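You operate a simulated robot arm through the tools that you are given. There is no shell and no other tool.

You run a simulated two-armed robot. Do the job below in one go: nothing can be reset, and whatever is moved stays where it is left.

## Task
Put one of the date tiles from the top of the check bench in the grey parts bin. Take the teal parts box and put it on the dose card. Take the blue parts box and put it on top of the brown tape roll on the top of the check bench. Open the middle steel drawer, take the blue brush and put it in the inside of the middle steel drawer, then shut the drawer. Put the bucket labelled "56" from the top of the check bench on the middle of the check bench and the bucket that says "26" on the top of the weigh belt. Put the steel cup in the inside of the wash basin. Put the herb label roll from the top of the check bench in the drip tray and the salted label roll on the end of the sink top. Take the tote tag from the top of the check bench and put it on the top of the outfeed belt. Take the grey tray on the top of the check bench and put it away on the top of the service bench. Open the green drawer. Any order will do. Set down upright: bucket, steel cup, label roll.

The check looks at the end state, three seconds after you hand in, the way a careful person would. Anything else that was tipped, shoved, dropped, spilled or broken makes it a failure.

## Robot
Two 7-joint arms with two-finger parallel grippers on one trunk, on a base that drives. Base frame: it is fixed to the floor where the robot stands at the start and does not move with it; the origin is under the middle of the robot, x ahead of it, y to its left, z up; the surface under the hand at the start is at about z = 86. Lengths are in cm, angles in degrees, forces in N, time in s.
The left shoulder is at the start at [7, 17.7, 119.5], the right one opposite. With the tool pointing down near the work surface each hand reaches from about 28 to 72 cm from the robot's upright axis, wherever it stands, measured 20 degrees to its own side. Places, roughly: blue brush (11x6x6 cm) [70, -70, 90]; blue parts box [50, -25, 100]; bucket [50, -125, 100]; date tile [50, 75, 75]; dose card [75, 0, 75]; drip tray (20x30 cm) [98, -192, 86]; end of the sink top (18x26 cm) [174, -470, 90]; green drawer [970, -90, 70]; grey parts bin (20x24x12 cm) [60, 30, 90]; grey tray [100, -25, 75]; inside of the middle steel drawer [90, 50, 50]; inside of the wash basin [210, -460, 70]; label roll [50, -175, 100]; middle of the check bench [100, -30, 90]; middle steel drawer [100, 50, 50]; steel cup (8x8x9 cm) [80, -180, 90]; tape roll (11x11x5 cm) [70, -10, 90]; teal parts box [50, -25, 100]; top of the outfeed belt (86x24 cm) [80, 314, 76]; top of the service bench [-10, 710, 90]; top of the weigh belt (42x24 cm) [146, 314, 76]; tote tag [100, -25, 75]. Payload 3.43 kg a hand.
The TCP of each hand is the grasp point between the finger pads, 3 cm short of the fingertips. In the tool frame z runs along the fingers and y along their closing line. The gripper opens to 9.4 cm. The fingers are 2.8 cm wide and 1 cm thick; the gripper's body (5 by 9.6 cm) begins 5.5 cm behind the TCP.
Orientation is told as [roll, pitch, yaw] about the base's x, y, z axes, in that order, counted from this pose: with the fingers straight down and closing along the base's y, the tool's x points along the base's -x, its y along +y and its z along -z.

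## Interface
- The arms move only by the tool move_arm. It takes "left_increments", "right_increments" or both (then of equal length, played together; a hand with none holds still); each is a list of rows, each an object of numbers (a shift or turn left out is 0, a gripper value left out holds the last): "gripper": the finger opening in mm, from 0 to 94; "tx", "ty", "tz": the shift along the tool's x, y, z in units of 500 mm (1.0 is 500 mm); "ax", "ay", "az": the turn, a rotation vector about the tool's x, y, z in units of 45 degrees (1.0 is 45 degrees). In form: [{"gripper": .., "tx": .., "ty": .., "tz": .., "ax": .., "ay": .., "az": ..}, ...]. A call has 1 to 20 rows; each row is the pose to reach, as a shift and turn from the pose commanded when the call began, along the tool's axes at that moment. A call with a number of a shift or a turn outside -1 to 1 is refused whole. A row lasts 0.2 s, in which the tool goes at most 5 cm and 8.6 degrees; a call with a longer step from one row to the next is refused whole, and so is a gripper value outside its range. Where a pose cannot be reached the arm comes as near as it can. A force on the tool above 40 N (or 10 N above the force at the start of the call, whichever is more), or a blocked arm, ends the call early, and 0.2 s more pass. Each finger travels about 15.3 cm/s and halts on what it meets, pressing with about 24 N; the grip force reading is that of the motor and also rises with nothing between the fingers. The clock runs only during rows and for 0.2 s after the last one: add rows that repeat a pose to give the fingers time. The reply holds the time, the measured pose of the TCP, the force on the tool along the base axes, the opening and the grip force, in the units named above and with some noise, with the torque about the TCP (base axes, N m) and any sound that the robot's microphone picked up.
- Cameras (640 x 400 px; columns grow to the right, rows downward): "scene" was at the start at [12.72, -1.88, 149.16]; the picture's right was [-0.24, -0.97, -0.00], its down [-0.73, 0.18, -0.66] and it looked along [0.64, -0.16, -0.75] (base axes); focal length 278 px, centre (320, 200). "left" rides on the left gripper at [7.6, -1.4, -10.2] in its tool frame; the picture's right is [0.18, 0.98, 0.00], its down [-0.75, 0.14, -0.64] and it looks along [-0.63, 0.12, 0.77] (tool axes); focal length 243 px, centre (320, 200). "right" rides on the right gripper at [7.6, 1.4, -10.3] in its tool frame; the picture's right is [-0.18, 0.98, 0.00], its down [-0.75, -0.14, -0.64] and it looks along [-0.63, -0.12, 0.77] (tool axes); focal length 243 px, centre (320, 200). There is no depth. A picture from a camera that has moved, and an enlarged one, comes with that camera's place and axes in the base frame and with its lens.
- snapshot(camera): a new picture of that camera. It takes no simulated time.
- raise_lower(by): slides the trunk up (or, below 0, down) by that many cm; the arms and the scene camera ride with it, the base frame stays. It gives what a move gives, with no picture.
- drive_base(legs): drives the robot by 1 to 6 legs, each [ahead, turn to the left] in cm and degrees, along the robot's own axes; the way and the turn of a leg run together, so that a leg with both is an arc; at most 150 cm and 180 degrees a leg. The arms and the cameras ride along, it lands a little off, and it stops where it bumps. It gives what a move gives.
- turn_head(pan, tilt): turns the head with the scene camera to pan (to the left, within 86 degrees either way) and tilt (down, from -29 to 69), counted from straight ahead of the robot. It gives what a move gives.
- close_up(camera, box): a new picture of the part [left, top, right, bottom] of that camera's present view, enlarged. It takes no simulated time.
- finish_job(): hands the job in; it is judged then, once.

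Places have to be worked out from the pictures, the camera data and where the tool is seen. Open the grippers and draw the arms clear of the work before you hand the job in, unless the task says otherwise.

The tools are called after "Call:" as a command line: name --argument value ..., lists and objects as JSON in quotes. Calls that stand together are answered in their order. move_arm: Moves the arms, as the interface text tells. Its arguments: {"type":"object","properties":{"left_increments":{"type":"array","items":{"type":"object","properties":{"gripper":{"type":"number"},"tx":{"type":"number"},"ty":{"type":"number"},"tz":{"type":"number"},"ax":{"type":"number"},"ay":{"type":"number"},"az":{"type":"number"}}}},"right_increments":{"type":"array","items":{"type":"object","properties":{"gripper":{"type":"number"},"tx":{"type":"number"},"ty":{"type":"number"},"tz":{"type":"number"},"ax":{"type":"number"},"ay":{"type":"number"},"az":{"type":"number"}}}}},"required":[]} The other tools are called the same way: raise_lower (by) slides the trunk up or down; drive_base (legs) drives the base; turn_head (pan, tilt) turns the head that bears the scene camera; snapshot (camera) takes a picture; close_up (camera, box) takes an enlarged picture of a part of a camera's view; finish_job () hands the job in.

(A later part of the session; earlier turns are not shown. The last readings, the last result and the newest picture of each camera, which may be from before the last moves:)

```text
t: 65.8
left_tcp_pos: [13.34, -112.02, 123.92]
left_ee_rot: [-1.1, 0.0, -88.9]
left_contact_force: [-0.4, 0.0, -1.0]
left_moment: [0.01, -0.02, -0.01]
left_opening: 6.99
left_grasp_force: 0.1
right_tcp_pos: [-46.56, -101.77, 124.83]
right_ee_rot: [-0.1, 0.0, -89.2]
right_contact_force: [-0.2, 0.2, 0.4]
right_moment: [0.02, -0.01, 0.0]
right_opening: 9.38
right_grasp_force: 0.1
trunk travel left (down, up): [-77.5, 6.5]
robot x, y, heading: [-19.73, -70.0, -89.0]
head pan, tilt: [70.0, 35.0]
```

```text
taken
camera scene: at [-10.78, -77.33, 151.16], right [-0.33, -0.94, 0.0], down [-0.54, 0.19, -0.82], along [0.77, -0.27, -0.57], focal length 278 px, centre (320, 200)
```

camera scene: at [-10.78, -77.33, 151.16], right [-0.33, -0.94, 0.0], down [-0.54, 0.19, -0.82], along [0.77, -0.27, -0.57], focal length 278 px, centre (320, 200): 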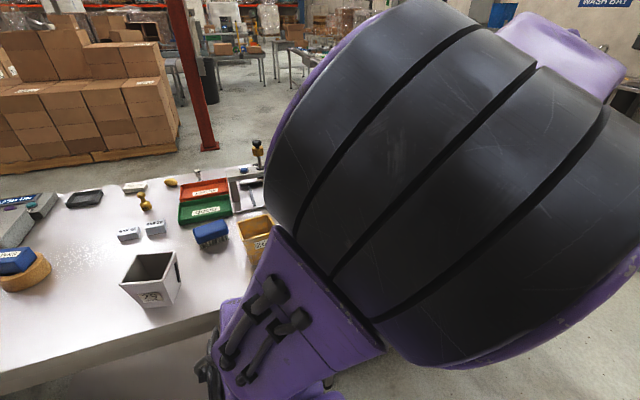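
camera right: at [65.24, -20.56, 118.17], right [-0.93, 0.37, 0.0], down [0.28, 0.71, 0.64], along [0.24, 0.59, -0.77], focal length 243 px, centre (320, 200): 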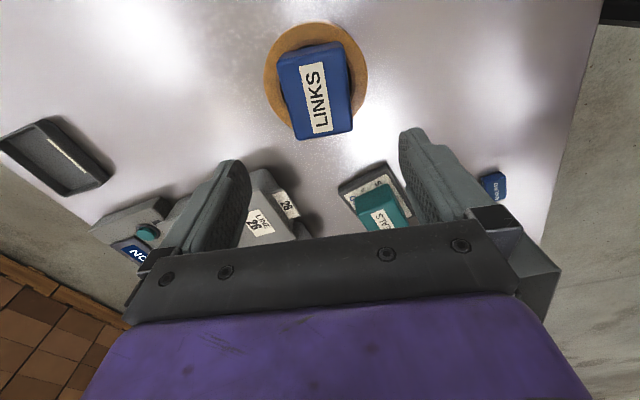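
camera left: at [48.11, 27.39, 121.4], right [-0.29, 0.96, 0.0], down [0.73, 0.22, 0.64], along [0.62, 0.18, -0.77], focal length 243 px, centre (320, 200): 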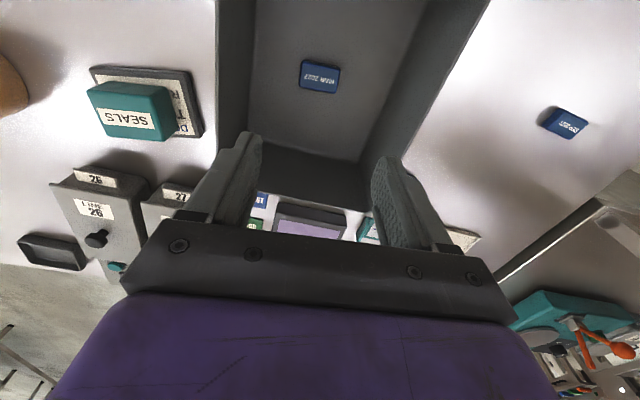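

My own arm blocks that view. I'll drive on to y≈-120 and turn to face the bench.

Call:
drive_base --legs '[[50, 0], [0, 89]]'

Call:
turn_head --pan 0 --tilt 40

Call:
snapshot --camera "scene"

Call:
turn_head --pan -45 --tilt 35

Call:
snapshot --camera "scene"

Call:
turn_head --pan 35 --tilt 35

Call:
snapshot --camera "scene"

```text
t: 72.6
left_tcp_pos: [24.63, -87.04, 123.98]
left_ee_rot: [-1.2, 0.0, 0.8]
left_contact_force: [0.3, -0.4, 0.4]
left_moment: [0.0, 0.01, -0.03]
left_opening: 6.98
left_grasp_force: 0.0
right_tcp_pos: [13.57, -146.99, 124.93]
right_ee_rot: [-0.2, -0.1, 0.3]
right_contact_force: [0.8, 0.1, -0.7]
right_moment: [-0.01, -0.02, 0.0]
right_opening: 9.4
right_grasp_force: 0.2
trunk travel left (down, up): [-77.5, 6.5]
robot x, y, heading: [-18.47, -119.68, 0.3]
head pan, tilt: [70.0, 35.0]
```

```text
t: 74.0
left_tcp_pos: [24.4, -87.2, 123.9]
left_ee_rot: [-1.2, 0.0, 0.7]
left_contact_force: [0.2, 0.3, -0.6]
left_moment: [0.0, -0.02, -0.01]
left_opening: 7.01
left_grasp_force: 0.0
right_tcp_pos: [13.6, -147.03, 124.95]
right_ee_rot: [-0.1, 0.0, 0.3]
right_contact_force: [-0.2, 0.2, -0.6]
right_moment: [0.0, -0.03, -0.03]
right_opening: 9.39
right_grasp_force: 0.1
trunk travel left (down, up): [-77.5, 6.5]
robot x, y, heading: [-18.82, -119.08, 0.1]
head pan, tilt: [0.0, 40.0]
```

```text
taken
camera scene: at [-4.85, -119.23, 150.41], right [0.01, -1.0, 0.0], down [-0.64, 0.0, -0.77], along [0.77, 0.0, -0.64], focal length 278 px, centre (320, 200)
```

scene: 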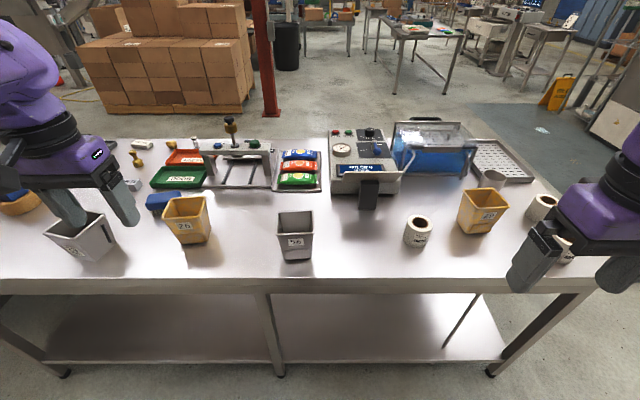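

```text
t: 75.1
left_tcp_pos: [24.38, -87.21, 123.87]
left_ee_rot: [-1.2, 0.0, 0.8]
left_contact_force: [0.1, -0.5, -0.9]
left_moment: [0.0, -0.01, -0.01]
left_opening: 7.02
left_grasp_force: 0.0
right_tcp_pos: [13.61, -147.01, 125.09]
right_ee_rot: [-0.1, 0.0, 0.3]
right_contact_force: [0.4, -0.7, 0.2]
right_moment: [0.02, 0.0, 0.01]
right_opening: 9.39
right_grasp_force: 0.0
trunk travel left (down, up): [-77.5, 6.5]
robot x, y, heading: [-18.84, -119.55, 0.4]
head pan, tilt: [-45.0, 35.0]
```

```text
taken
camera scene: at [-7.08, -125.48, 151.17], right [-0.7, -0.71, 0.0], down [-0.41, 0.4, -0.82], along [0.58, -0.58, -0.57], focal length 278 px, centre (320, 200)
```

scene: 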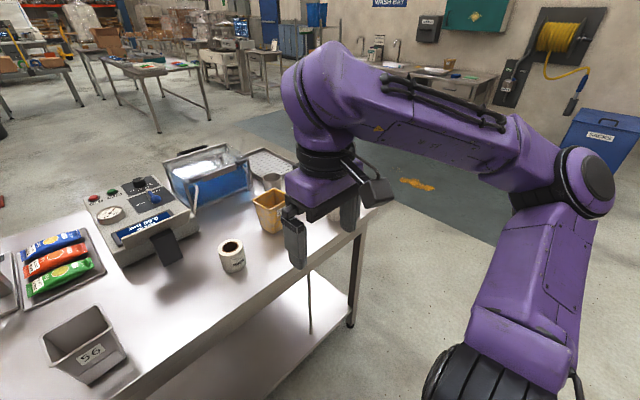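

```text
t: 76.6
left_tcp_pos: [24.52, -87.2, 123.95]
left_ee_rot: [-1.2, 0.0, 0.6]
left_contact_force: [0.0, 0.1, -0.5]
left_moment: [-0.02, -0.01, -0.01]
left_opening: 7.0
left_grasp_force: 0.1
right_tcp_pos: [13.65, -147.04, 125.0]
right_ee_rot: [-0.1, 0.0, 0.3]
right_contact_force: [0.8, -0.6, -0.2]
right_moment: [-0.04, 0.02, -0.04]
right_opening: 9.39
right_grasp_force: 0.0
trunk travel left (down, up): [-77.5, 6.5]
robot x, y, heading: [-18.6, -119.35, 0.3]
head pan, tilt: [35.0, 35.0]
```

```text
taken
camera scene: at [-6.16, -114.21, 151.17], right [0.58, -0.82, 0.0], down [-0.47, -0.33, -0.82], along [0.67, 0.47, -0.57], focal length 278 px, centre (320, 200)
```

scene: 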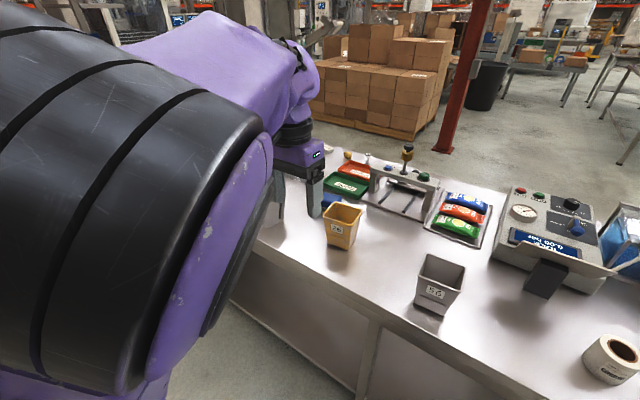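

Now I see grey bucket "56", a yellow bucket (maybe "26"), another yellow bucket, label rolls, drip tray and cup. I enlarge these to read their labels.

Call:
turn_head --pan -10 --tilt 42

Call:
close_up --camera "scene" --box '[70, 80, 310, 230]'

Call:
close_up --camera "scene" --box '[300, 80, 540, 230]'

Call:
snapshot --camera "right"

```text
t: 77.8
left_tcp_pos: [24.54, -87.19, 123.9]
left_ee_rot: [-1.2, 0.0, 0.7]
left_contact_force: [-0.3, 0.6, 0.3]
left_moment: [0.01, 0.02, -0.01]
left_opening: 6.97
left_grasp_force: 0.1
right_tcp_pos: [13.63, -147.04, 124.97]
right_ee_rot: [-0.2, 0.0, 0.2]
right_contact_force: [-0.2, -0.1, 0.4]
right_moment: [0.04, 0.01, -0.04]
right_opening: 9.4
right_grasp_force: 0.1
trunk travel left (down, up): [-77.5, 6.5]
robot x, y, heading: [-18.46, -119.13, 0.4]
head pan, tilt: [-10.0, 42.0]
```

```text
2.67 times, centred on (190, 155) of scene
camera zoom: at [-5.11, -120.69, 150.12], right [-0.17, -0.99, 0.0], down [-0.66, 0.11, -0.74], along [0.73, -0.12, -0.67], focal length 741 px, centre (667, 320)
```

zoom: 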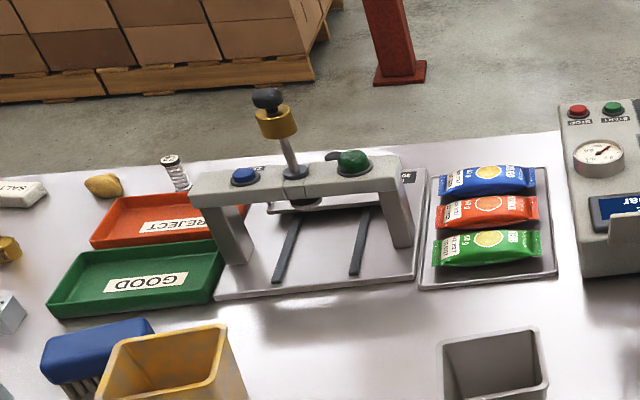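

```text
2.67 times, centred on (420, 155) of scene
camera zoom: at [-5.11, -120.69, 150.12], right [-0.17, -0.99, 0.0], down [-0.66, 0.11, -0.74], along [0.73, -0.12, -0.67], focal length 741 px, centre (53, 320)
```

zoom: 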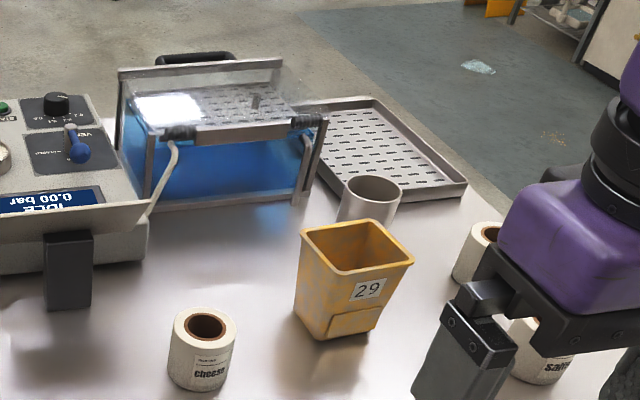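

```text
taken
camera right: at [6.0, -145.63, 135.18], right [0.18, 0.98, 0.0], down [0.75, -0.14, 0.64], along [0.63, -0.12, -0.77], focal length 243 px, centre (320, 200)
```

right: 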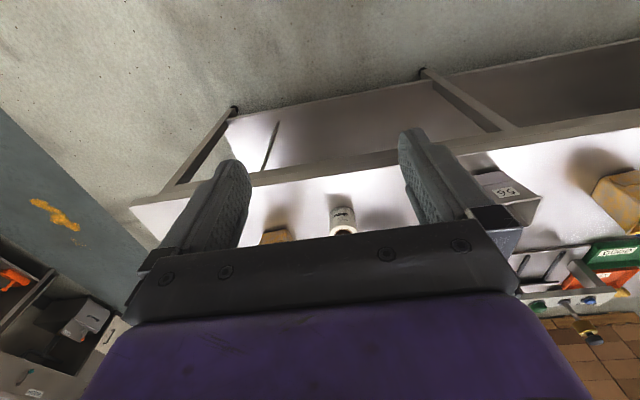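

Rolls: "cheese" ≈[51,-148], one unread at ≈[60,-187], "sal…" ≈[43,-184]; cup ≈[74,-178]; the yellow bucket there is "29". I drive to y≈-178 and face the bench to work on these.

Call:
drive_base --legs '[[0, -90], [58, 0], [0, 90]]'

Call:
turn_head --pan 0 --tilt 45

Call:
snapshot --camera "scene"

```text
t: 88.7
left_tcp_pos: [25.36, -145.22, 123.93]
left_ee_rot: [-1.1, -0.1, 1.1]
left_contact_force: [0.5, -0.1, -0.1]
left_moment: [0.0, 0.0, -0.04]
left_opening: 7.01
left_grasp_force: 0.0
right_tcp_pos: [14.74, -205.2, 125.0]
right_ee_rot: [-0.1, -0.1, 0.6]
right_contact_force: [0.3, 0.1, 0.5]
right_moment: [-0.01, 0.02, 0.04]
right_opening: 9.41
right_grasp_force: 0.1
trunk travel left (down, up): [-77.5, 6.5]
robot x, y, heading: [-17.99, -177.87, 0.5]
head pan, tilt: [-10.0, 42.0]
```

```text
t: 89.4
left_tcp_pos: [25.31, -145.38, 124.03]
left_ee_rot: [-1.3, 0.0, 1.0]
left_contact_force: [-0.8, -0.4, 1.2]
left_moment: [0.0, -0.04, 0.01]
left_opening: 7.0
left_grasp_force: 0.1
right_tcp_pos: [14.85, -205.19, 124.83]
right_ee_rot: [0.0, 0.0, 0.5]
right_contact_force: [0.5, 0.4, 0.4]
right_moment: [0.05, -0.03, 0.01]
right_opening: 9.42
right_grasp_force: 0.1
trunk travel left (down, up): [-77.5, 6.5]
robot x, y, heading: [-17.33, -178.12, 0.6]
head pan, tilt: [0.0, 45.0]
```

```text
taken
camera scene: at [-4.15, -177.51, 149.69], right [0.01, -1.0, 0.0], down [-0.71, -0.01, -0.71], along [0.71, 0.01, -0.71], focal length 278 px, centre (320, 200)
```

scene: 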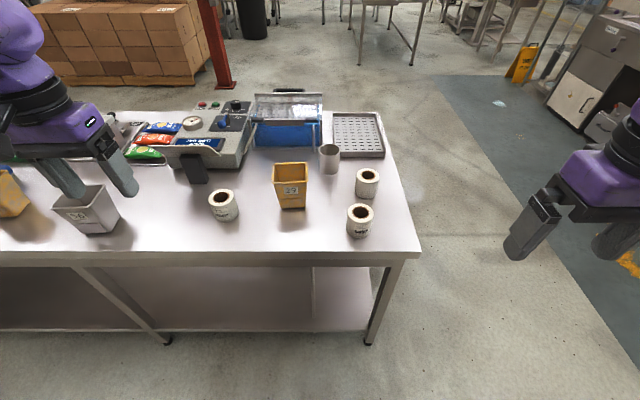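

The bench's right end is at y≈-204. I enlarge the rolls, cup and drip tray.

Call:
close_up --camera "scene" --box '[250, 95, 430, 255]'

Call:
close_up --camera "scene" --box '[330, 155, 400, 245]'

```text
2.50 times, centred on (340, 175) of scene
camera zoom: at [-4.15, -177.51, 149.69], right [0.01, -1.0, 0.0], down [-0.71, -0.01, -0.71], along [0.71, 0.01, -0.71], focal length 695 px, centre (270, 262)
```

zoom: 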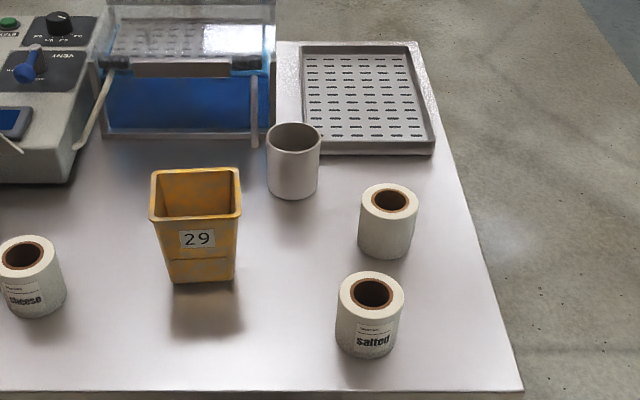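

```text
4.44 times, centred on (365, 200) of scene
camera zoom: at [-4.15, -177.51, 149.69], right [0.01, -1.0, 0.0], down [-0.71, -0.01, -0.71], along [0.71, 0.01, -0.71], focal length 1236 px, centre (120, 200)
```

zoom: 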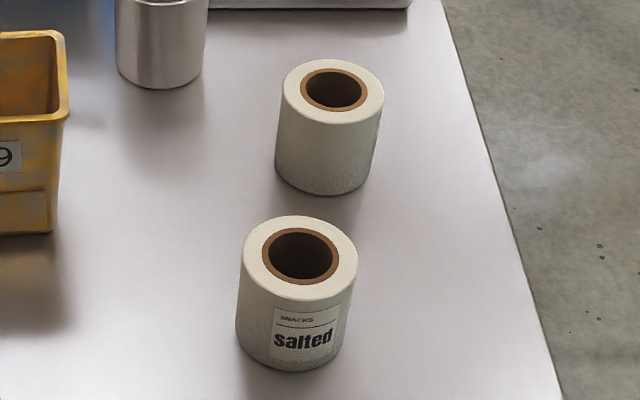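

Positions: salted ≈[46.9,-188], the other roll (herb, by elimination) ≈[63,-191.5], cup ≈[75,-179.5], drip tray ≈ x81–114, y-182…-202. All are reachable from the bench's right end, so I drive around to there.

Call:
drive_base --legs '[[0, -90.5], [82, 0], [0, 90], [96, 0], [0, 90]]'

Call:
turn_head --pan 0 --tilt 50

Call:
snapshot --camera "scene"

```text
t: 109.9
left_tcp_pos: [47.38, -217.23, 123.92]
left_ee_rot: [-1.3, 0.0, 89.3]
left_contact_force: [-0.6, 0.9, -0.7]
left_moment: [-0.02, 0.0, -0.01]
left_opening: 6.98
left_grasp_force: 0.0
right_tcp_pos: [106.82, -229.56, 124.88]
right_ee_rot: [-0.1, 0.0, 88.9]
right_contact_force: [-0.4, 1.3, -0.8]
right_moment: [-0.03, 0.02, 0.06]
right_opening: 9.39
right_grasp_force: 0.0
trunk travel left (down, up): [-77.5, 6.5]
robot x, y, heading: [78.53, -260.93, 89.0]
head pan, tilt: [0.0, 45.0]
```

```text
t: 110.6
left_tcp_pos: [47.32, -217.32, 123.89]
left_ee_rot: [-1.3, 0.0, 89.3]
left_contact_force: [0.2, 0.3, 0.2]
left_moment: [0.0, -0.03, 0.01]
left_opening: 6.99
left_grasp_force: 0.2
right_tcp_pos: [106.79, -229.79, 124.9]
right_ee_rot: [-0.1, 0.0, 89.0]
right_contact_force: [-0.5, -0.6, 0.5]
right_moment: [-0.04, -0.01, -0.01]
right_opening: 9.38
right_grasp_force: 0.0
trunk travel left (down, up): [-77.5, 6.5]
robot x, y, heading: [78.58, -260.87, 88.8]
head pan, tilt: [0.0, 50.0]
```

```text
taken
camera scene: at [78.72, -248.34, 149.0], right [1.0, -0.02, 0.0], down [-0.01, -0.77, -0.64], along [0.01, 0.64, -0.77], focal length 278 px, centre (320, 200)
```

scene: 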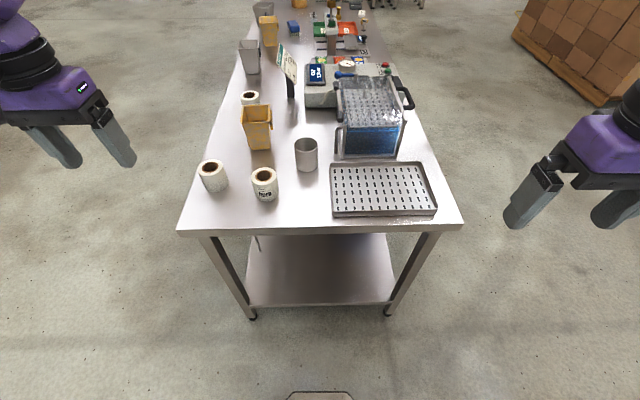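

The herb roll is confirmed. I drive forward 24 cm to working distance.

Call:
drive_base --legs '[[24, 0]]'

Call:
turn_head --pan 0 --tilt 58

Call:
snapshot --camera "scene"

Call:
close_up --camera "scene" --box '[140, 100, 460, 300]'

```text
t: 112.3
left_tcp_pos: [47.9, -193.69, 123.94]
left_ee_rot: [-1.4, -0.1, 89.0]
left_contact_force: [-0.1, 0.1, -0.4]
left_moment: [-0.04, 0.02, 0.01]
left_opening: 7.0
left_grasp_force: 0.1
right_tcp_pos: [107.47, -206.05, 124.96]
right_ee_rot: [-0.1, -0.1, 88.7]
right_contact_force: [0.8, 0.0, 0.1]
right_moment: [0.02, 0.01, 0.02]
right_opening: 9.43
right_grasp_force: 0.0
trunk travel left (down, up): [-77.5, 6.5]
robot x, y, heading: [78.92, -237.39, 88.9]
head pan, tilt: [0.0, 50.0]
```

```text
t: 113.0
left_tcp_pos: [47.96, -193.44, 123.99]
left_ee_rot: [-1.3, 0.0, 89.2]
left_contact_force: [-0.7, -0.5, 0.1]
left_moment: [-0.03, 0.01, -0.01]
left_opening: 7.0
left_grasp_force: 0.0
right_tcp_pos: [107.41, -205.95, 125.0]
right_ee_rot: [-0.1, -0.1, 88.7]
right_contact_force: [1.3, -0.3, -0.2]
right_moment: [0.01, 0.01, 0.02]
right_opening: 9.42
right_grasp_force: 0.0
trunk travel left (down, up): [-77.5, 6.5]
robot x, y, heading: [78.3, -237.23, 88.6]
head pan, tilt: [0.0, 58.0]
```

```text
taken
camera scene: at [79.24, -225.36, 147.97], right [1.0, -0.02, 0.0], down [-0.02, -0.85, -0.53], along [0.01, 0.53, -0.85], focal length 278 px, centre (320, 200)
```

scene: 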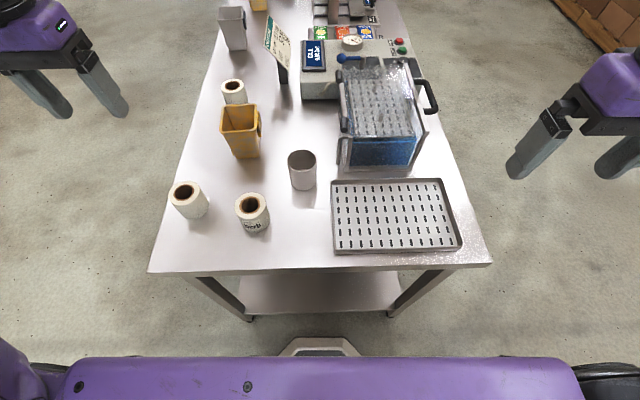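

```text
2.00 times, centred on (300, 200) of scene
camera zoom: at [79.24, -225.36, 147.97], right [1.0, -0.02, 0.0], down [-0.02, -0.85, -0.53], along [0.01, 0.53, -0.85], focal length 556 px, centre (360, 200)
```

zoom: 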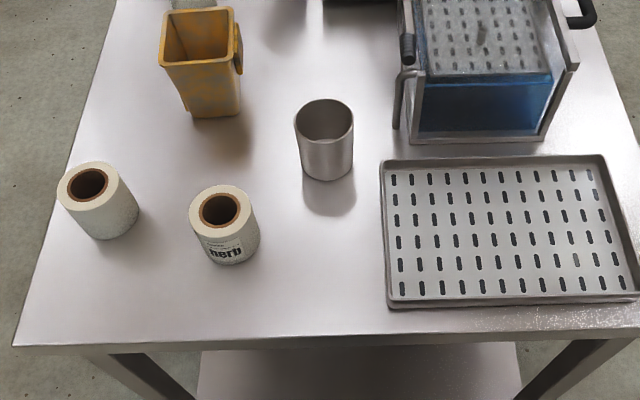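

Refined: herb ≈[64.2,-192.4], salted ≈[48.6,-189], cup ≈[75.8,-181], tray centre ≈[97.8,-191.5]. I move the right hand out of the way and bring the left hand over the herb roll.

Call:
move_arm --left_increments '[{"gripper": 94, "tx": -0.004, "ty": -0.054, "tz": 0.066, "ax": -0.005}, {"tx": -0.008, "ty": -0.108, "tz": 0.133, "ax": -0.01}, {"tx": -0.012, "ty": -0.163, "tz": 0.2, "ax": -0.015}, {"tx": -0.016, "ty": -0.217, "tz": 0.266, "ax": -0.02}, {"tx": -0.02, "ty": -0.271, "tz": 0.333, "ax": -0.025}, {"tx": -0.0246, "ty": -0.326, "tz": 0.4, "ax": -0.029}, {"tx": -0.0246, "ty": -0.326, "tz": 0.4, "ax": -0.029}]' --right_increments '[{"ty": -0.05}, {"ty": -0.1}, {"ty": -0.15}, {"ty": -0.2}, {"ty": -0.24}, {"ty": -0.24}, {"ty": -0.24}]'

Call:
snapshot --camera "left"

Call:
snapshot --camera "scene"

```text
t: 114.6
left_tcp_pos: [64.68, -192.6, 104.42]
left_ee_rot: [0.0, -0.1, 89.2]
left_contact_force: [0.3, -0.2, -1.3]
left_moment: [0.01, 0.01, 0.01]
left_opening: 9.41
left_grasp_force: 0.1
left hand out of reach, approached as far as the arm can: row 1, 2, 3
right_tcp_pos: [117.29, -203.25, 124.22]
right_ee_rot: [-0.1, -0.1, 88.7]
right_contact_force: [0.2, -0.5, 0.6]
right_moment: [0.02, -0.01, 0.0]
right_opening: 9.42
right_grasp_force: 0.1
right hand out of reach, approached as far as the arm can: row 3, 4, 5, 6, 7
trunk travel left (down, up): [-77.5, 6.5]
robot x, y, heading: [79.09, -237.33, 88.9]
head pan, tilt: [0.0, 58.0]
```

```text
taken
camera left: at [66.13, -200.11, 114.63], right [-0.99, -0.17, 0.0], down [-0.13, 0.75, 0.64], along [-0.11, 0.63, -0.77], focal length 243 px, centre (320, 200)
```

left: 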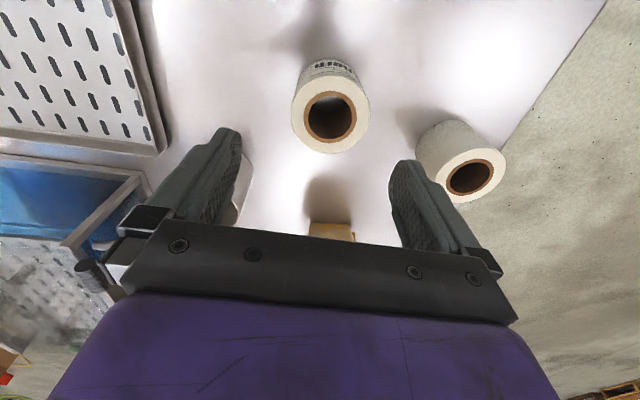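

```text
taken
camera scene: at [79.25, -225.52, 147.98], right [1.0, -0.02, 0.0], down [-0.02, -0.85, -0.53], along [0.01, 0.53, -0.85], focal length 278 px, centre (320, 200)
```

scene: 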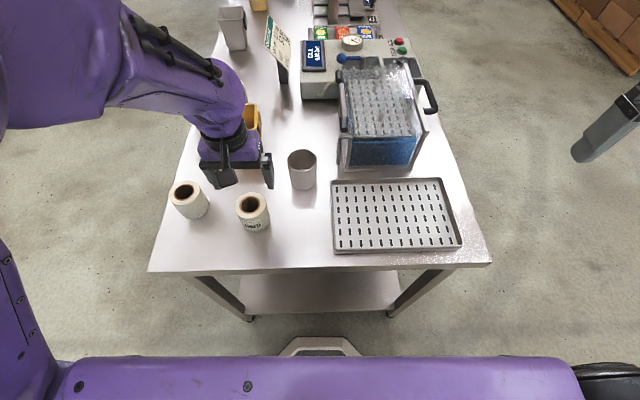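

Wrist view suggests the roll is ~0.5 cm toward −x of my TCP. I nudge and descend to z≈98.4, tips just above the roll, to check alignment.

Call:
move_arm --left_increments '[{"tx": -0.003, "ty": 0.005, "tz": 0.06}, {"tx": -0.006, "ty": 0.01, "tz": 0.12}, {"tx": -0.006, "ty": 0.01, "tz": 0.12}]'

Call:
snapshot --camera "left"

Call:
close_up --camera "scene" --box '[180, 130, 340, 250]'

```text
t: 115.4
left_tcp_pos: [64.26, -192.26, 98.42]
left_ee_rot: [0.1, -0.1, 89.1]
left_contact_force: [-0.1, -0.9, -0.2]
left_moment: [0.0, 0.02, 0.0]
left_opening: 9.43
left_grasp_force: 0.1
right_tcp_pos: [117.24, -203.25, 124.12]
right_ee_rot: [-0.1, -0.1, 88.7]
right_contact_force: [0.5, 0.0, 0.8]
right_moment: [0.0, 0.0, 0.0]
right_opening: 9.42
right_grasp_force: 0.0
trunk travel left (down, up): [-77.5, 6.5]
robot x, y, heading: [78.84, -237.25, 88.7]
head pan, tilt: [0.0, 58.0]
```

```text
taken
camera left: at [65.63, -199.81, 108.55], right [-0.99, -0.17, 0.0], down [-0.13, 0.75, 0.64], along [-0.11, 0.63, -0.77], focal length 243 px, centre (320, 200)
```

left: 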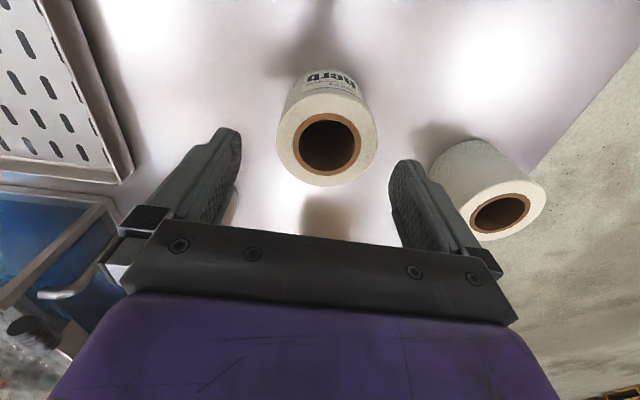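

```text
3.33 times, centred on (260, 190) of scene
camera zoom: at [79.28, -225.53, 147.98], right [1.0, -0.02, 0.0], down [-0.02, -0.85, -0.53], along [0.01, 0.53, -0.85], focal length 927 px, centre (520, 233)
```

zoom: 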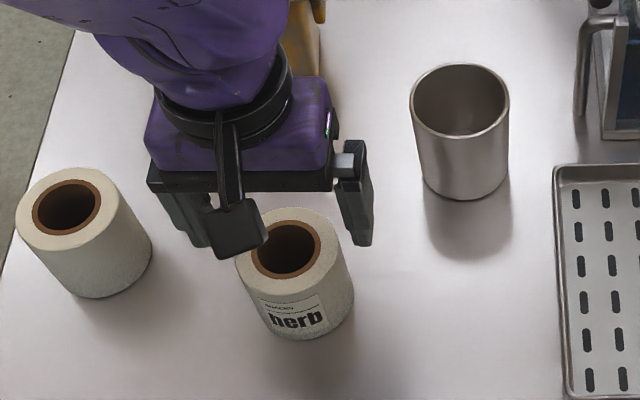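

Both views leave at least 0.8 cm margin each side after a 0.2 cm shift. I descend slowly to z≈90.3.

Call:
move_arm --left_increments '[{"ty": 0.004, "tz": 0.03}, {"ty": 0.004, "tz": 0.06}, {"ty": 0.004, "tz": 0.09}, {"ty": 0.004, "tz": 0.12}, {"ty": 0.004, "tz": 0.15}, {"ty": 0.004, "tz": 0.162}, {"ty": 0.004, "tz": 0.162}]'

Call:
snapshot --camera "left"

```text
t: 117.0
left_tcp_pos: [63.97, -192.23, 90.23]
left_ee_rot: [0.0, 0.0, 89.1]
left_contact_force: [-0.7, 0.0, -0.1]
left_moment: [0.03, -0.01, -0.01]
left_opening: 9.37
left_grasp_force: 0.1
right_tcp_pos: [117.37, -203.11, 124.08]
right_ee_rot: [0.0, 0.0, 88.7]
right_contact_force: [0.1, -0.4, -0.2]
right_moment: [0.01, 0.0, 0.0]
right_opening: 9.4
right_grasp_force: 0.1
trunk travel left (down, up): [-77.5, 6.5]
robot x, y, heading: [79.04, -237.2, 88.7]
head pan, tilt: [0.0, 58.0]
```

```text
taken
camera left: at [65.34, -199.65, 100.45], right [-0.99, -0.17, 0.0], down [-0.13, 0.76, 0.64], along [-0.11, 0.63, -0.77], focal length 243 px, centre (320, 200)
```

left: 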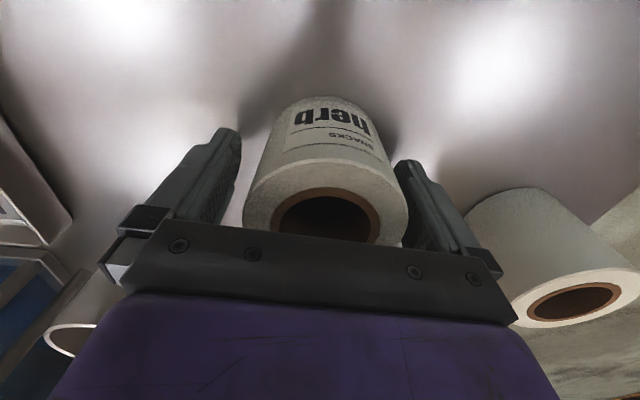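

The roll sits between the fingers. I close on it and lift 8 cm.

Call:
move_arm --left_increments '[{"gripper": 60}, {"gripper": 50}, {"gripper": 50}, {"gripper": 50}, {"tz": -0.04}, {"tz": -0.12}, {"tz": -0.2}, {"tz": -0.26}, {"tz": -0.26}]'

Call:
snapshot --camera "left"

Call:
snapshot --camera "scene"

```text
t: 119.0
left_tcp_pos: [64.13, -192.24, 103.24]
left_ee_rot: [-0.1, 0.0, 89.1]
left_contact_force: [-0.3, -0.5, -1.8]
left_moment: [-0.02, 0.0, -0.02]
left_opening: 7.19
left_grasp_force: 23.9
right_tcp_pos: [117.3, -203.15, 124.01]
right_ee_rot: [-0.1, 0.0, 88.7]
right_contact_force: [0.8, 0.2, -0.2]
right_moment: [0.0, 0.02, -0.04]
right_opening: 9.42
right_grasp_force: 0.1
trunk travel left (down, up): [-77.5, 6.5]
robot x, y, heading: [78.8, -237.15, 88.8]
head pan, tilt: [0.0, 58.0]
```

```text
taken
camera left: at [65.42, -199.72, 113.49], right [-0.99, -0.17, 0.0], down [-0.13, 0.76, 0.64], along [-0.11, 0.63, -0.77], focal length 243 px, centre (320, 200)
```

left: 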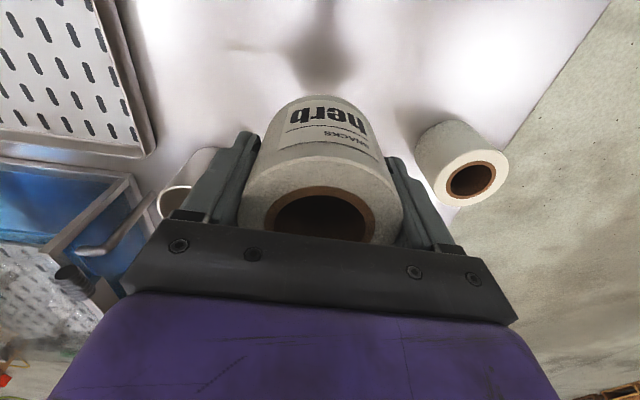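

```text
taken
camera scene: at [79.23, -225.37, 147.97], right [1.0, -0.02, 0.0], down [-0.02, -0.85, -0.53], along [0.01, 0.53, -0.85], focal length 278 px, centre (320, 200)
```

scene: 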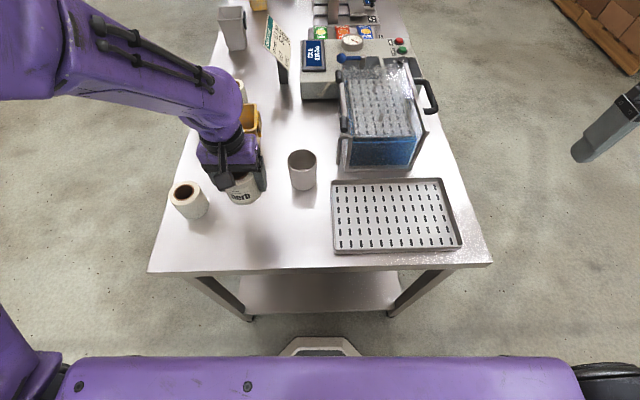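

Herb roll is held. I carry it across at this height to the drip tray, TCP ≈[92,-191.8].

Call:
move_arm --left_increments '[{"ty": -0.06, "tx": -0.002}, {"ty": -0.15, "tx": -0.005}, {"ty": -0.24, "tx": -0.008}, {"ty": -0.33, "tx": -0.01}, {"ty": -0.42, "tx": -0.013}, {"ty": -0.51, "tx": -0.016}, {"ty": -0.558, "tx": -0.017}, {"ty": -0.558, "tx": -0.017}]'

Call:
snapshot --camera "left"

Call:
snapshot --camera "scene"

```text
t: 121.0
left_tcp_pos: [90.42, -189.66, 105.27]
left_ee_rot: [-3.5, 0.5, 92.7]
left_contact_force: [0.5, -0.8, -2.4]
left_moment: [0.01, 0.05, -0.02]
left_opening: 7.15
left_grasp_force: 24.5
right_tcp_pos: [117.29, -203.16, 124.13]
right_ee_rot: [-0.2, 0.0, 88.8]
right_contact_force: [0.4, -0.2, 0.2]
right_moment: [0.0, -0.05, 0.02]
right_opening: 9.39
right_grasp_force: 0.1
trunk travel left (down, up): [-77.5, 6.5]
robot x, y, heading: [79.13, -237.51, 88.8]
head pan, tilt: [0.0, 58.0]
stopped in row 8 (left hand): the arm was blocked; the commanded pose is now the measured one
```

```text
taken
camera left: at [91.7, -196.89, 115.66], right [-0.97, -0.23, -0.06], down [-0.21, 0.75, 0.63], along [-0.1, 0.62, -0.78], focal length 243 px, centre (320, 200)
```

left: 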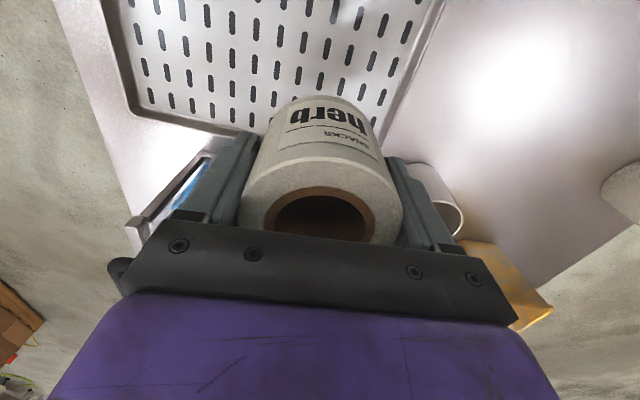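

```text
taken
camera scene: at [79.22, -225.35, 147.97], right [1.0, -0.02, 0.0], down [-0.02, -0.85, -0.53], along [0.01, 0.53, -0.85], focal length 278 px, centre (320, 200)
```

scene: 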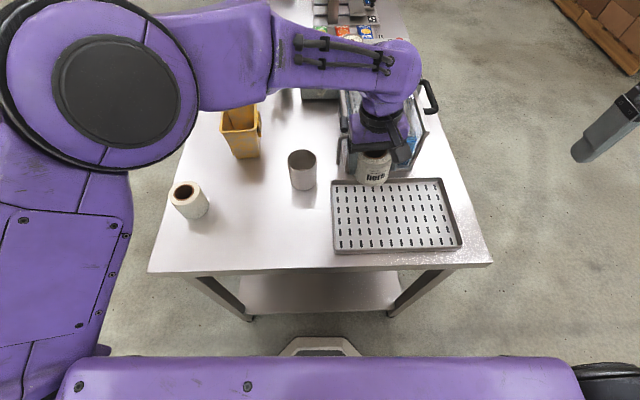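

The left arm got blocked, probably its forearm near the blue machine. I back off toward me and −x a little and level the hand again.

Call:
move_arm --left_increments '[{"tx": 0.03, "ty": 0.02}, {"tx": 0.06, "ty": 0.045, "ax": -0.03, "az": 0.03, "ay": -0.004}, {"tx": 0.087, "ty": 0.064, "ax": -0.078, "az": 0.082, "ay": -0.011}, {"tx": 0.087, "ty": 0.064, "ax": -0.078, "az": 0.082, "ay": -0.011}]'

Call:
turn_head --pan 0 --tilt 45

Call:
snapshot --camera "scene"

```text
t: 122.0
left_tcp_pos: [87.27, -193.64, 105.54]
left_ee_rot: [-0.8, -0.1, 89.5]
left_contact_force: [-0.8, 0.7, -1.5]
left_moment: [0.02, -0.02, -0.01]
left_opening: 7.18
left_grasp_force: 24.1
right_tcp_pos: [117.38, -203.06, 124.15]
right_ee_rot: [-0.1, 0.0, 88.7]
right_contact_force: [0.3, -0.5, -0.1]
right_moment: [-0.01, -0.02, 0.03]
right_opening: 9.41
right_grasp_force: 0.0
trunk travel left (down, up): [-77.5, 6.5]
robot x, y, heading: [78.94, -237.19, 88.6]
head pan, tilt: [0.0, 58.0]
```

```text
t: 122.8
left_tcp_pos: [87.52, -193.68, 105.67]
left_ee_rot: [-1.0, -0.4, 89.4]
left_contact_force: [0.0, -0.4, -1.5]
left_moment: [0.05, -0.03, -0.03]
left_opening: 7.21
left_grasp_force: 23.5
right_tcp_pos: [117.23, -203.12, 124.11]
right_ee_rot: [-0.1, 0.0, 88.7]
right_contact_force: [0.7, -0.3, 0.0]
right_moment: [0.03, 0.01, -0.02]
right_opening: 9.42
right_grasp_force: 0.0
trunk travel left (down, up): [-77.5, 6.5]
robot x, y, heading: [78.57, -237.48, 88.7]
head pan, tilt: [0.0, 45.0]
```

```text
taken
camera scene: at [79.28, -224.18, 149.68], right [1.0, -0.02, 0.0], down [-0.02, -0.71, -0.71], along [0.02, 0.71, -0.71], focal length 278 px, centre (320, 200)
```

scene: 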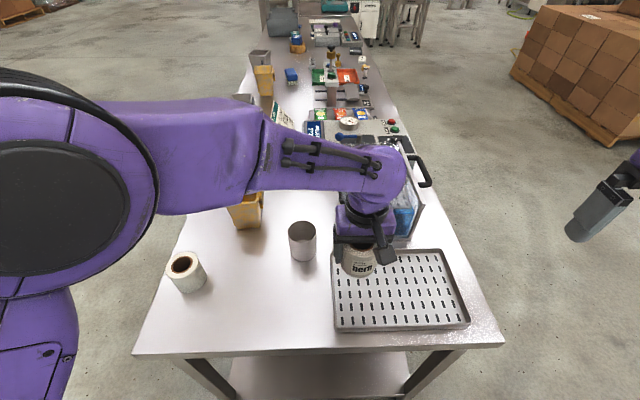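

Nothing looks disturbed. I try again further from the machine: shift to about [90.5,-195.5] in small steps.

Call:
move_arm --left_increments '[{"tx": 0.012, "ty": -0.015, "ax": -0.01}, {"tx": 0.024, "ty": -0.03, "ax": -0.02}, {"tx": 0.036, "ty": -0.045, "ax": -0.02}, {"tx": 0.036, "ty": -0.06, "ax": -0.02}, {"tx": 0.036, "ty": -0.06, "ax": -0.02}]'

Call:
close_up --camera "scene" --box '[260, 120, 500, 350]'

```text
t: 124.2
left_tcp_pos: [89.71, -193.9, 108.43]
left_ee_rot: [-4.2, -0.5, 92.1]
left_contact_force: [0.1, 0.2, -1.3]
left_moment: [0.01, 0.02, -0.01]
left_opening: 7.18
left_grasp_force: 24.1
right_tcp_pos: [117.33, -203.09, 124.13]
right_ee_rot: [-0.1, 0.0, 88.9]
right_contact_force: [-0.5, 0.3, 0.5]
right_moment: [0.01, 0.01, 0.03]
right_opening: 9.39
right_grasp_force: 0.2
trunk travel left (down, up): [-77.5, 6.5]
robot x, y, heading: [78.8, -237.42, 88.8]
head pan, tilt: [0.0, 45.0]
stopped in row 5 (left hand): the arm was blocked; the commanded pose is now the measured one
```

```text
1.74 times, centred on (380, 235) of scene
camera zoom: at [79.27, -224.19, 149.69], right [1.0, -0.02, 0.0], down [-0.02, -0.71, -0.71], along [0.02, 0.71, -0.71], focal length 484 px, centre (216, 139)
```

zoom: 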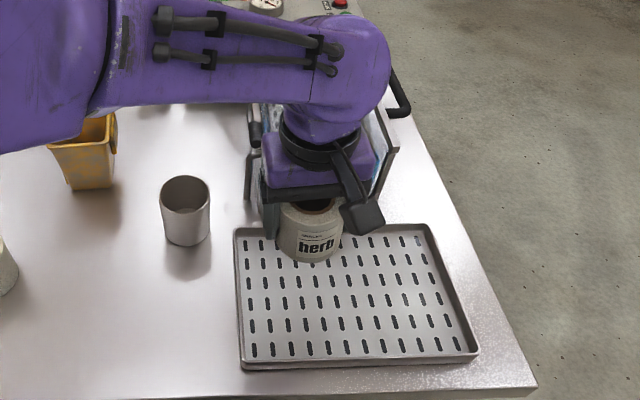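

The left arm can't cross further (it is blocked by my own body). I ease it back left, then back the base 8 cm and turn 16° right so the tray lies straight ahead of the left arm.

Call:
move_arm --left_increments '[{"ty": 0.04, "ax": -0.03, "az": 0.03}, {"ty": 0.08, "ax": -0.06, "az": 0.05}, {"ty": 0.1, "ax": -0.093, "az": 0.06, "ay": 0.01}, {"ty": 0.1, "ax": -0.093, "az": 0.06, "ay": 0.01}]'

Call:
drive_base --legs '[[-8, 0], [0, -16]]'

Call:
snapshot --camera "scene"

```text
t: 125.2
left_tcp_pos: [84.8, -194.23, 107.89]
left_ee_rot: [0.3, -0.1, 89.1]
left_contact_force: [0.1, 0.1, -1.3]
left_moment: [0.02, 0.01, -0.03]
left_opening: 7.16
left_grasp_force: 23.6
right_tcp_pos: [117.32, -203.02, 124.1]
right_ee_rot: [-0.1, 0.0, 88.8]
right_contact_force: [0.7, -0.3, 1.2]
right_moment: [-0.01, 0.0, 0.0]
right_opening: 9.4
right_grasp_force: 0.1
trunk travel left (down, up): [-77.5, 6.5]
robot x, y, heading: [79.05, -237.42, 88.5]
head pan, tilt: [0.0, 45.0]
```

```text
t: 127.2
left_tcp_pos: [96.09, -205.39, 107.9]
left_ee_rot: [0.2, 0.0, 73.4]
left_contact_force: [-0.5, 0.7, -1.1]
left_moment: [0.02, 0.01, -0.04]
left_opening: 7.17
left_grasp_force: 23.9
right_tcp_pos: [124.9, -222.8, 124.03]
right_ee_rot: [-0.2, 0.0, 72.9]
right_contact_force: [0.2, -0.6, 0.7]
right_moment: [-0.04, -0.01, 0.0]
right_opening: 9.42
right_grasp_force: 0.0
trunk travel left (down, up): [-77.5, 6.5]
robot x, y, heading: [78.16, -245.62, 73.1]
head pan, tilt: [0.0, 45.0]
```

```text
taken
camera scene: at [82.61, -232.69, 149.68], right [0.96, -0.29, 0.0], down [-0.21, -0.68, -0.71], along [0.21, 0.68, -0.71], focal length 278 px, centre (320, 200)
```

scene: 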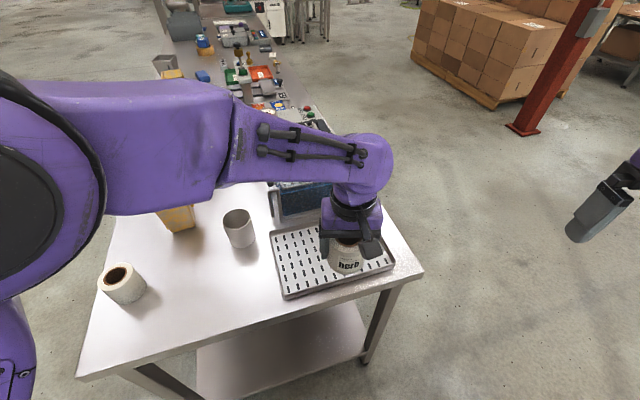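

Now the tray is straight ahead of the left arm. I move the roll to ≈[95,-192.5] over the tray.

Call:
move_arm --left_increments '[{"tx": -0.07, "ty": 0.027}, {"tx": -0.15, "ty": 0.06}, {"tx": -0.22, "ty": 0.087}, {"tx": -0.241, "ty": 0.095}, {"tx": -0.241, "ty": 0.095, "tz": 0.05}, {"tx": -0.241, "ty": 0.095, "tz": 0.1}, {"tx": -0.241, "ty": 0.095, "tz": 0.1}]'

Call:
snapshot --camera "scene"

Call:
snapshot --camera "left"

```text
t: 128.8
left_tcp_pos: [94.94, -192.54, 102.91]
left_ee_rot: [0.4, 0.0, 73.4]
left_contact_force: [0.5, -0.1, -1.6]
left_moment: [-0.01, 0.03, 0.03]
left_opening: 7.18
left_grasp_force: 24.0
right_tcp_pos: [125.03, -222.82, 124.15]
right_ee_rot: [-0.2, 0.0, 73.0]
right_contact_force: [0.0, -0.5, 0.0]
right_moment: [0.02, 0.03, 0.06]
right_opening: 9.44
right_grasp_force: 0.1
trunk travel left (down, up): [-77.5, 6.5]
robot x, y, heading: [78.59, -245.18, 73.0]
head pan, tilt: [0.0, 45.0]
```

```text
taken
camera scene: at [82.63, -232.79, 149.69], right [0.96, -0.29, 0.0], down [-0.21, -0.68, -0.71], along [0.21, 0.68, -0.71], focal length 278 px, centre (320, 200)
```

scene: 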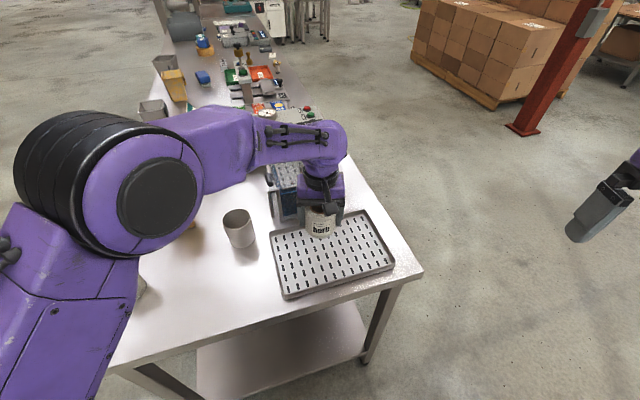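

```text
taken
camera left: at [94.25, -200.2, 113.17], right [-0.99, 0.1, 0.01], down [0.08, 0.76, 0.64], along [0.06, 0.64, -0.77], focal length 243 px, centre (320, 200)
```

left: 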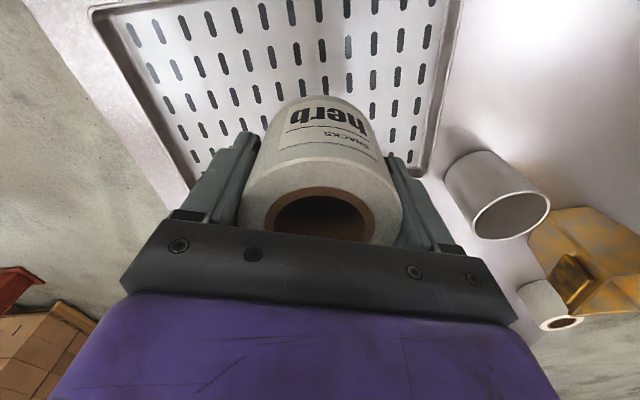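

Clear over the tray. I descend to about 1.5 cm above contact height, then feel for the floor.

Call:
move_arm --left_increments '[{"tx": 0.01, "tz": 0.06}, {"tx": 0.02, "tz": 0.13}, {"tx": 0.02, "tz": 0.19}, {"tx": 0.02, "tz": 0.21}, {"tx": 0.02, "tz": 0.21}]'

Call:
move_arm --left_increments '[{"tz": 0.006}, {"tz": 0.012}, {"tz": 0.018}, {"tz": 0.018}]'

```text
t: 130.0
left_tcp_pos: [94.53, -193.52, 92.39]
left_ee_rot: [0.4, -0.1, 73.4]
left_contact_force: [-0.3, -0.1, -0.5]
left_moment: [0.01, 0.0, 0.01]
left_opening: 7.16
left_grasp_force: 24.0
right_tcp_pos: [125.02, -222.81, 124.19]
right_ee_rot: [-0.1, 0.0, 73.0]
right_contact_force: [-0.2, -0.2, 0.1]
right_moment: [0.0, -0.02, 0.02]
right_opening: 9.39
right_grasp_force: 0.0
trunk travel left (down, up): [-77.5, 6.5]
robot x, y, heading: [78.64, -245.7, 73.1]
head pan, tilt: [0.0, 45.0]
```

```text
t: 131.0
left_tcp_pos: [94.52, -193.47, 91.44]
left_ee_rot: [0.3, -0.1, 73.5]
left_contact_force: [0.0, -0.6, -1.6]
left_moment: [0.02, 0.0, -0.02]
left_opening: 7.15
left_grasp_force: 24.5
right_tcp_pos: [124.93, -222.77, 124.08]
right_ee_rot: [-0.1, -0.1, 73.0]
right_contact_force: [0.5, -1.1, 0.3]
right_moment: [0.01, -0.01, 0.01]
right_opening: 9.41
right_grasp_force: 0.0
trunk travel left (down, up): [-77.5, 6.5]
robot x, y, heading: [78.51, -245.54, 72.9]
head pan, tilt: [0.0, 45.0]
```

Call:
move_arm --left_increments '[{"tz": 0.004}, {"tz": 0.008}, {"tz": 0.012}, {"tz": 0.012}]'

Call:
snapshot --camera "left"

```text
t: 132.0
left_tcp_pos: [94.6, -193.39, 91.09]
left_ee_rot: [0.3, -0.2, 73.4]
left_contact_force: [0.9, 2.1, 13.8]
left_moment: [-0.32, -0.34, 0.11]
left_opening: 7.18
left_grasp_force: 23.8
right_tcp_pos: [124.89, -222.94, 124.28]
right_ee_rot: [-0.1, -0.1, 72.9]
right_contact_force: [-0.3, -0.2, 0.2]
right_moment: [0.03, 0.03, 0.0]
right_opening: 9.39
right_grasp_force: 0.3
trunk travel left (down, up): [-77.5, 6.5]
robot x, y, heading: [78.72, -245.33, 73.2]
head pan, tilt: [0.0, 45.0]
```

```text
taken
camera left: at [93.91, -201.04, 101.28], right [-0.99, 0.1, 0.0], down [0.08, 0.76, 0.65], along [0.06, 0.64, -0.76], focal length 243 px, centre (320, 200)
```

left: 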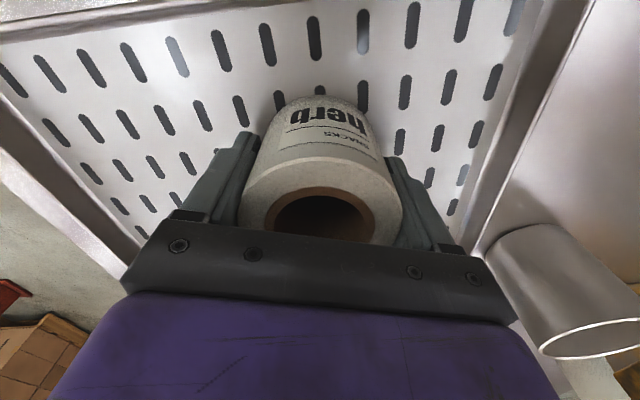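

Contact at z≈91.1: the roll stands on the tray floor. I release and rise straight up.

Call:
move_arm --left_increments '[{"tz": -0.004}, {"tz": -0.004, "gripper": 94}, {"tz": -0.004, "gripper": 94}, {"tz": -0.004, "gripper": 94}, {"tz": -0.04}, {"tz": -0.12}, {"tz": -0.2}, {"tz": -0.28}, {"tz": -0.34}, {"tz": -0.34}]'

Call:
snapshot --camera "left"

Call:
snapshot --camera "scene"

```text
t: 134.2
left_tcp_pos: [94.67, -193.49, 107.99]
left_ee_rot: [0.3, 0.0, 73.4]
left_contact_force: [0.6, 0.4, -0.1]
left_moment: [-0.02, -0.03, 0.0]
left_opening: 9.41
left_grasp_force: 0.0
right_tcp_pos: [125.02, -222.82, 124.08]
right_ee_rot: [0.0, 0.1, 73.0]
right_contact_force: [-0.3, 0.5, 0.9]
right_moment: [-0.03, 0.03, -0.01]
right_opening: 9.4
right_grasp_force: 0.0
trunk travel left (down, up): [-77.5, 6.5]
robot x, y, heading: [78.45, -245.29, 73.2]
head pan, tilt: [0.0, 45.0]
```

```text
taken
camera left: at [93.94, -201.02, 118.19], right [-0.99, 0.1, 0.0], down [0.08, 0.76, 0.64], along [0.06, 0.64, -0.77], focal length 243 px, centre (320, 200)
```

left: 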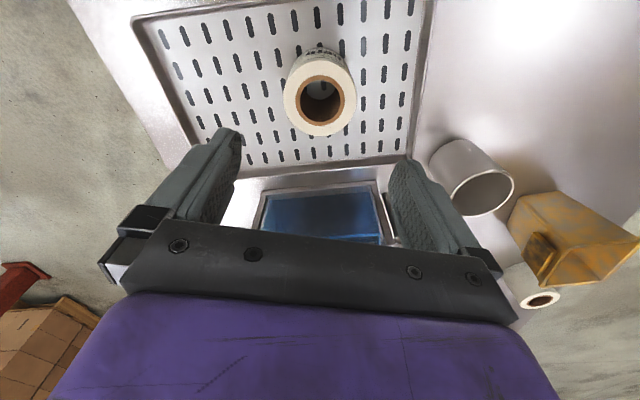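

```text
taken
camera scene: at [82.69, -232.72, 149.68], right [0.96, -0.29, 0.0], down [-0.21, -0.68, -0.71], along [0.21, 0.68, -0.71], focal length 278 px, centre (320, 200)
```

scene: 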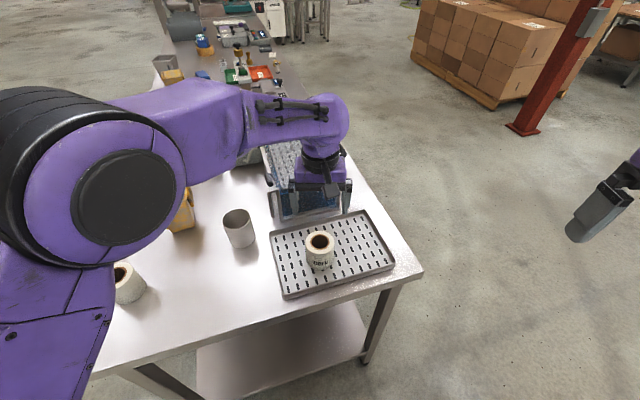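

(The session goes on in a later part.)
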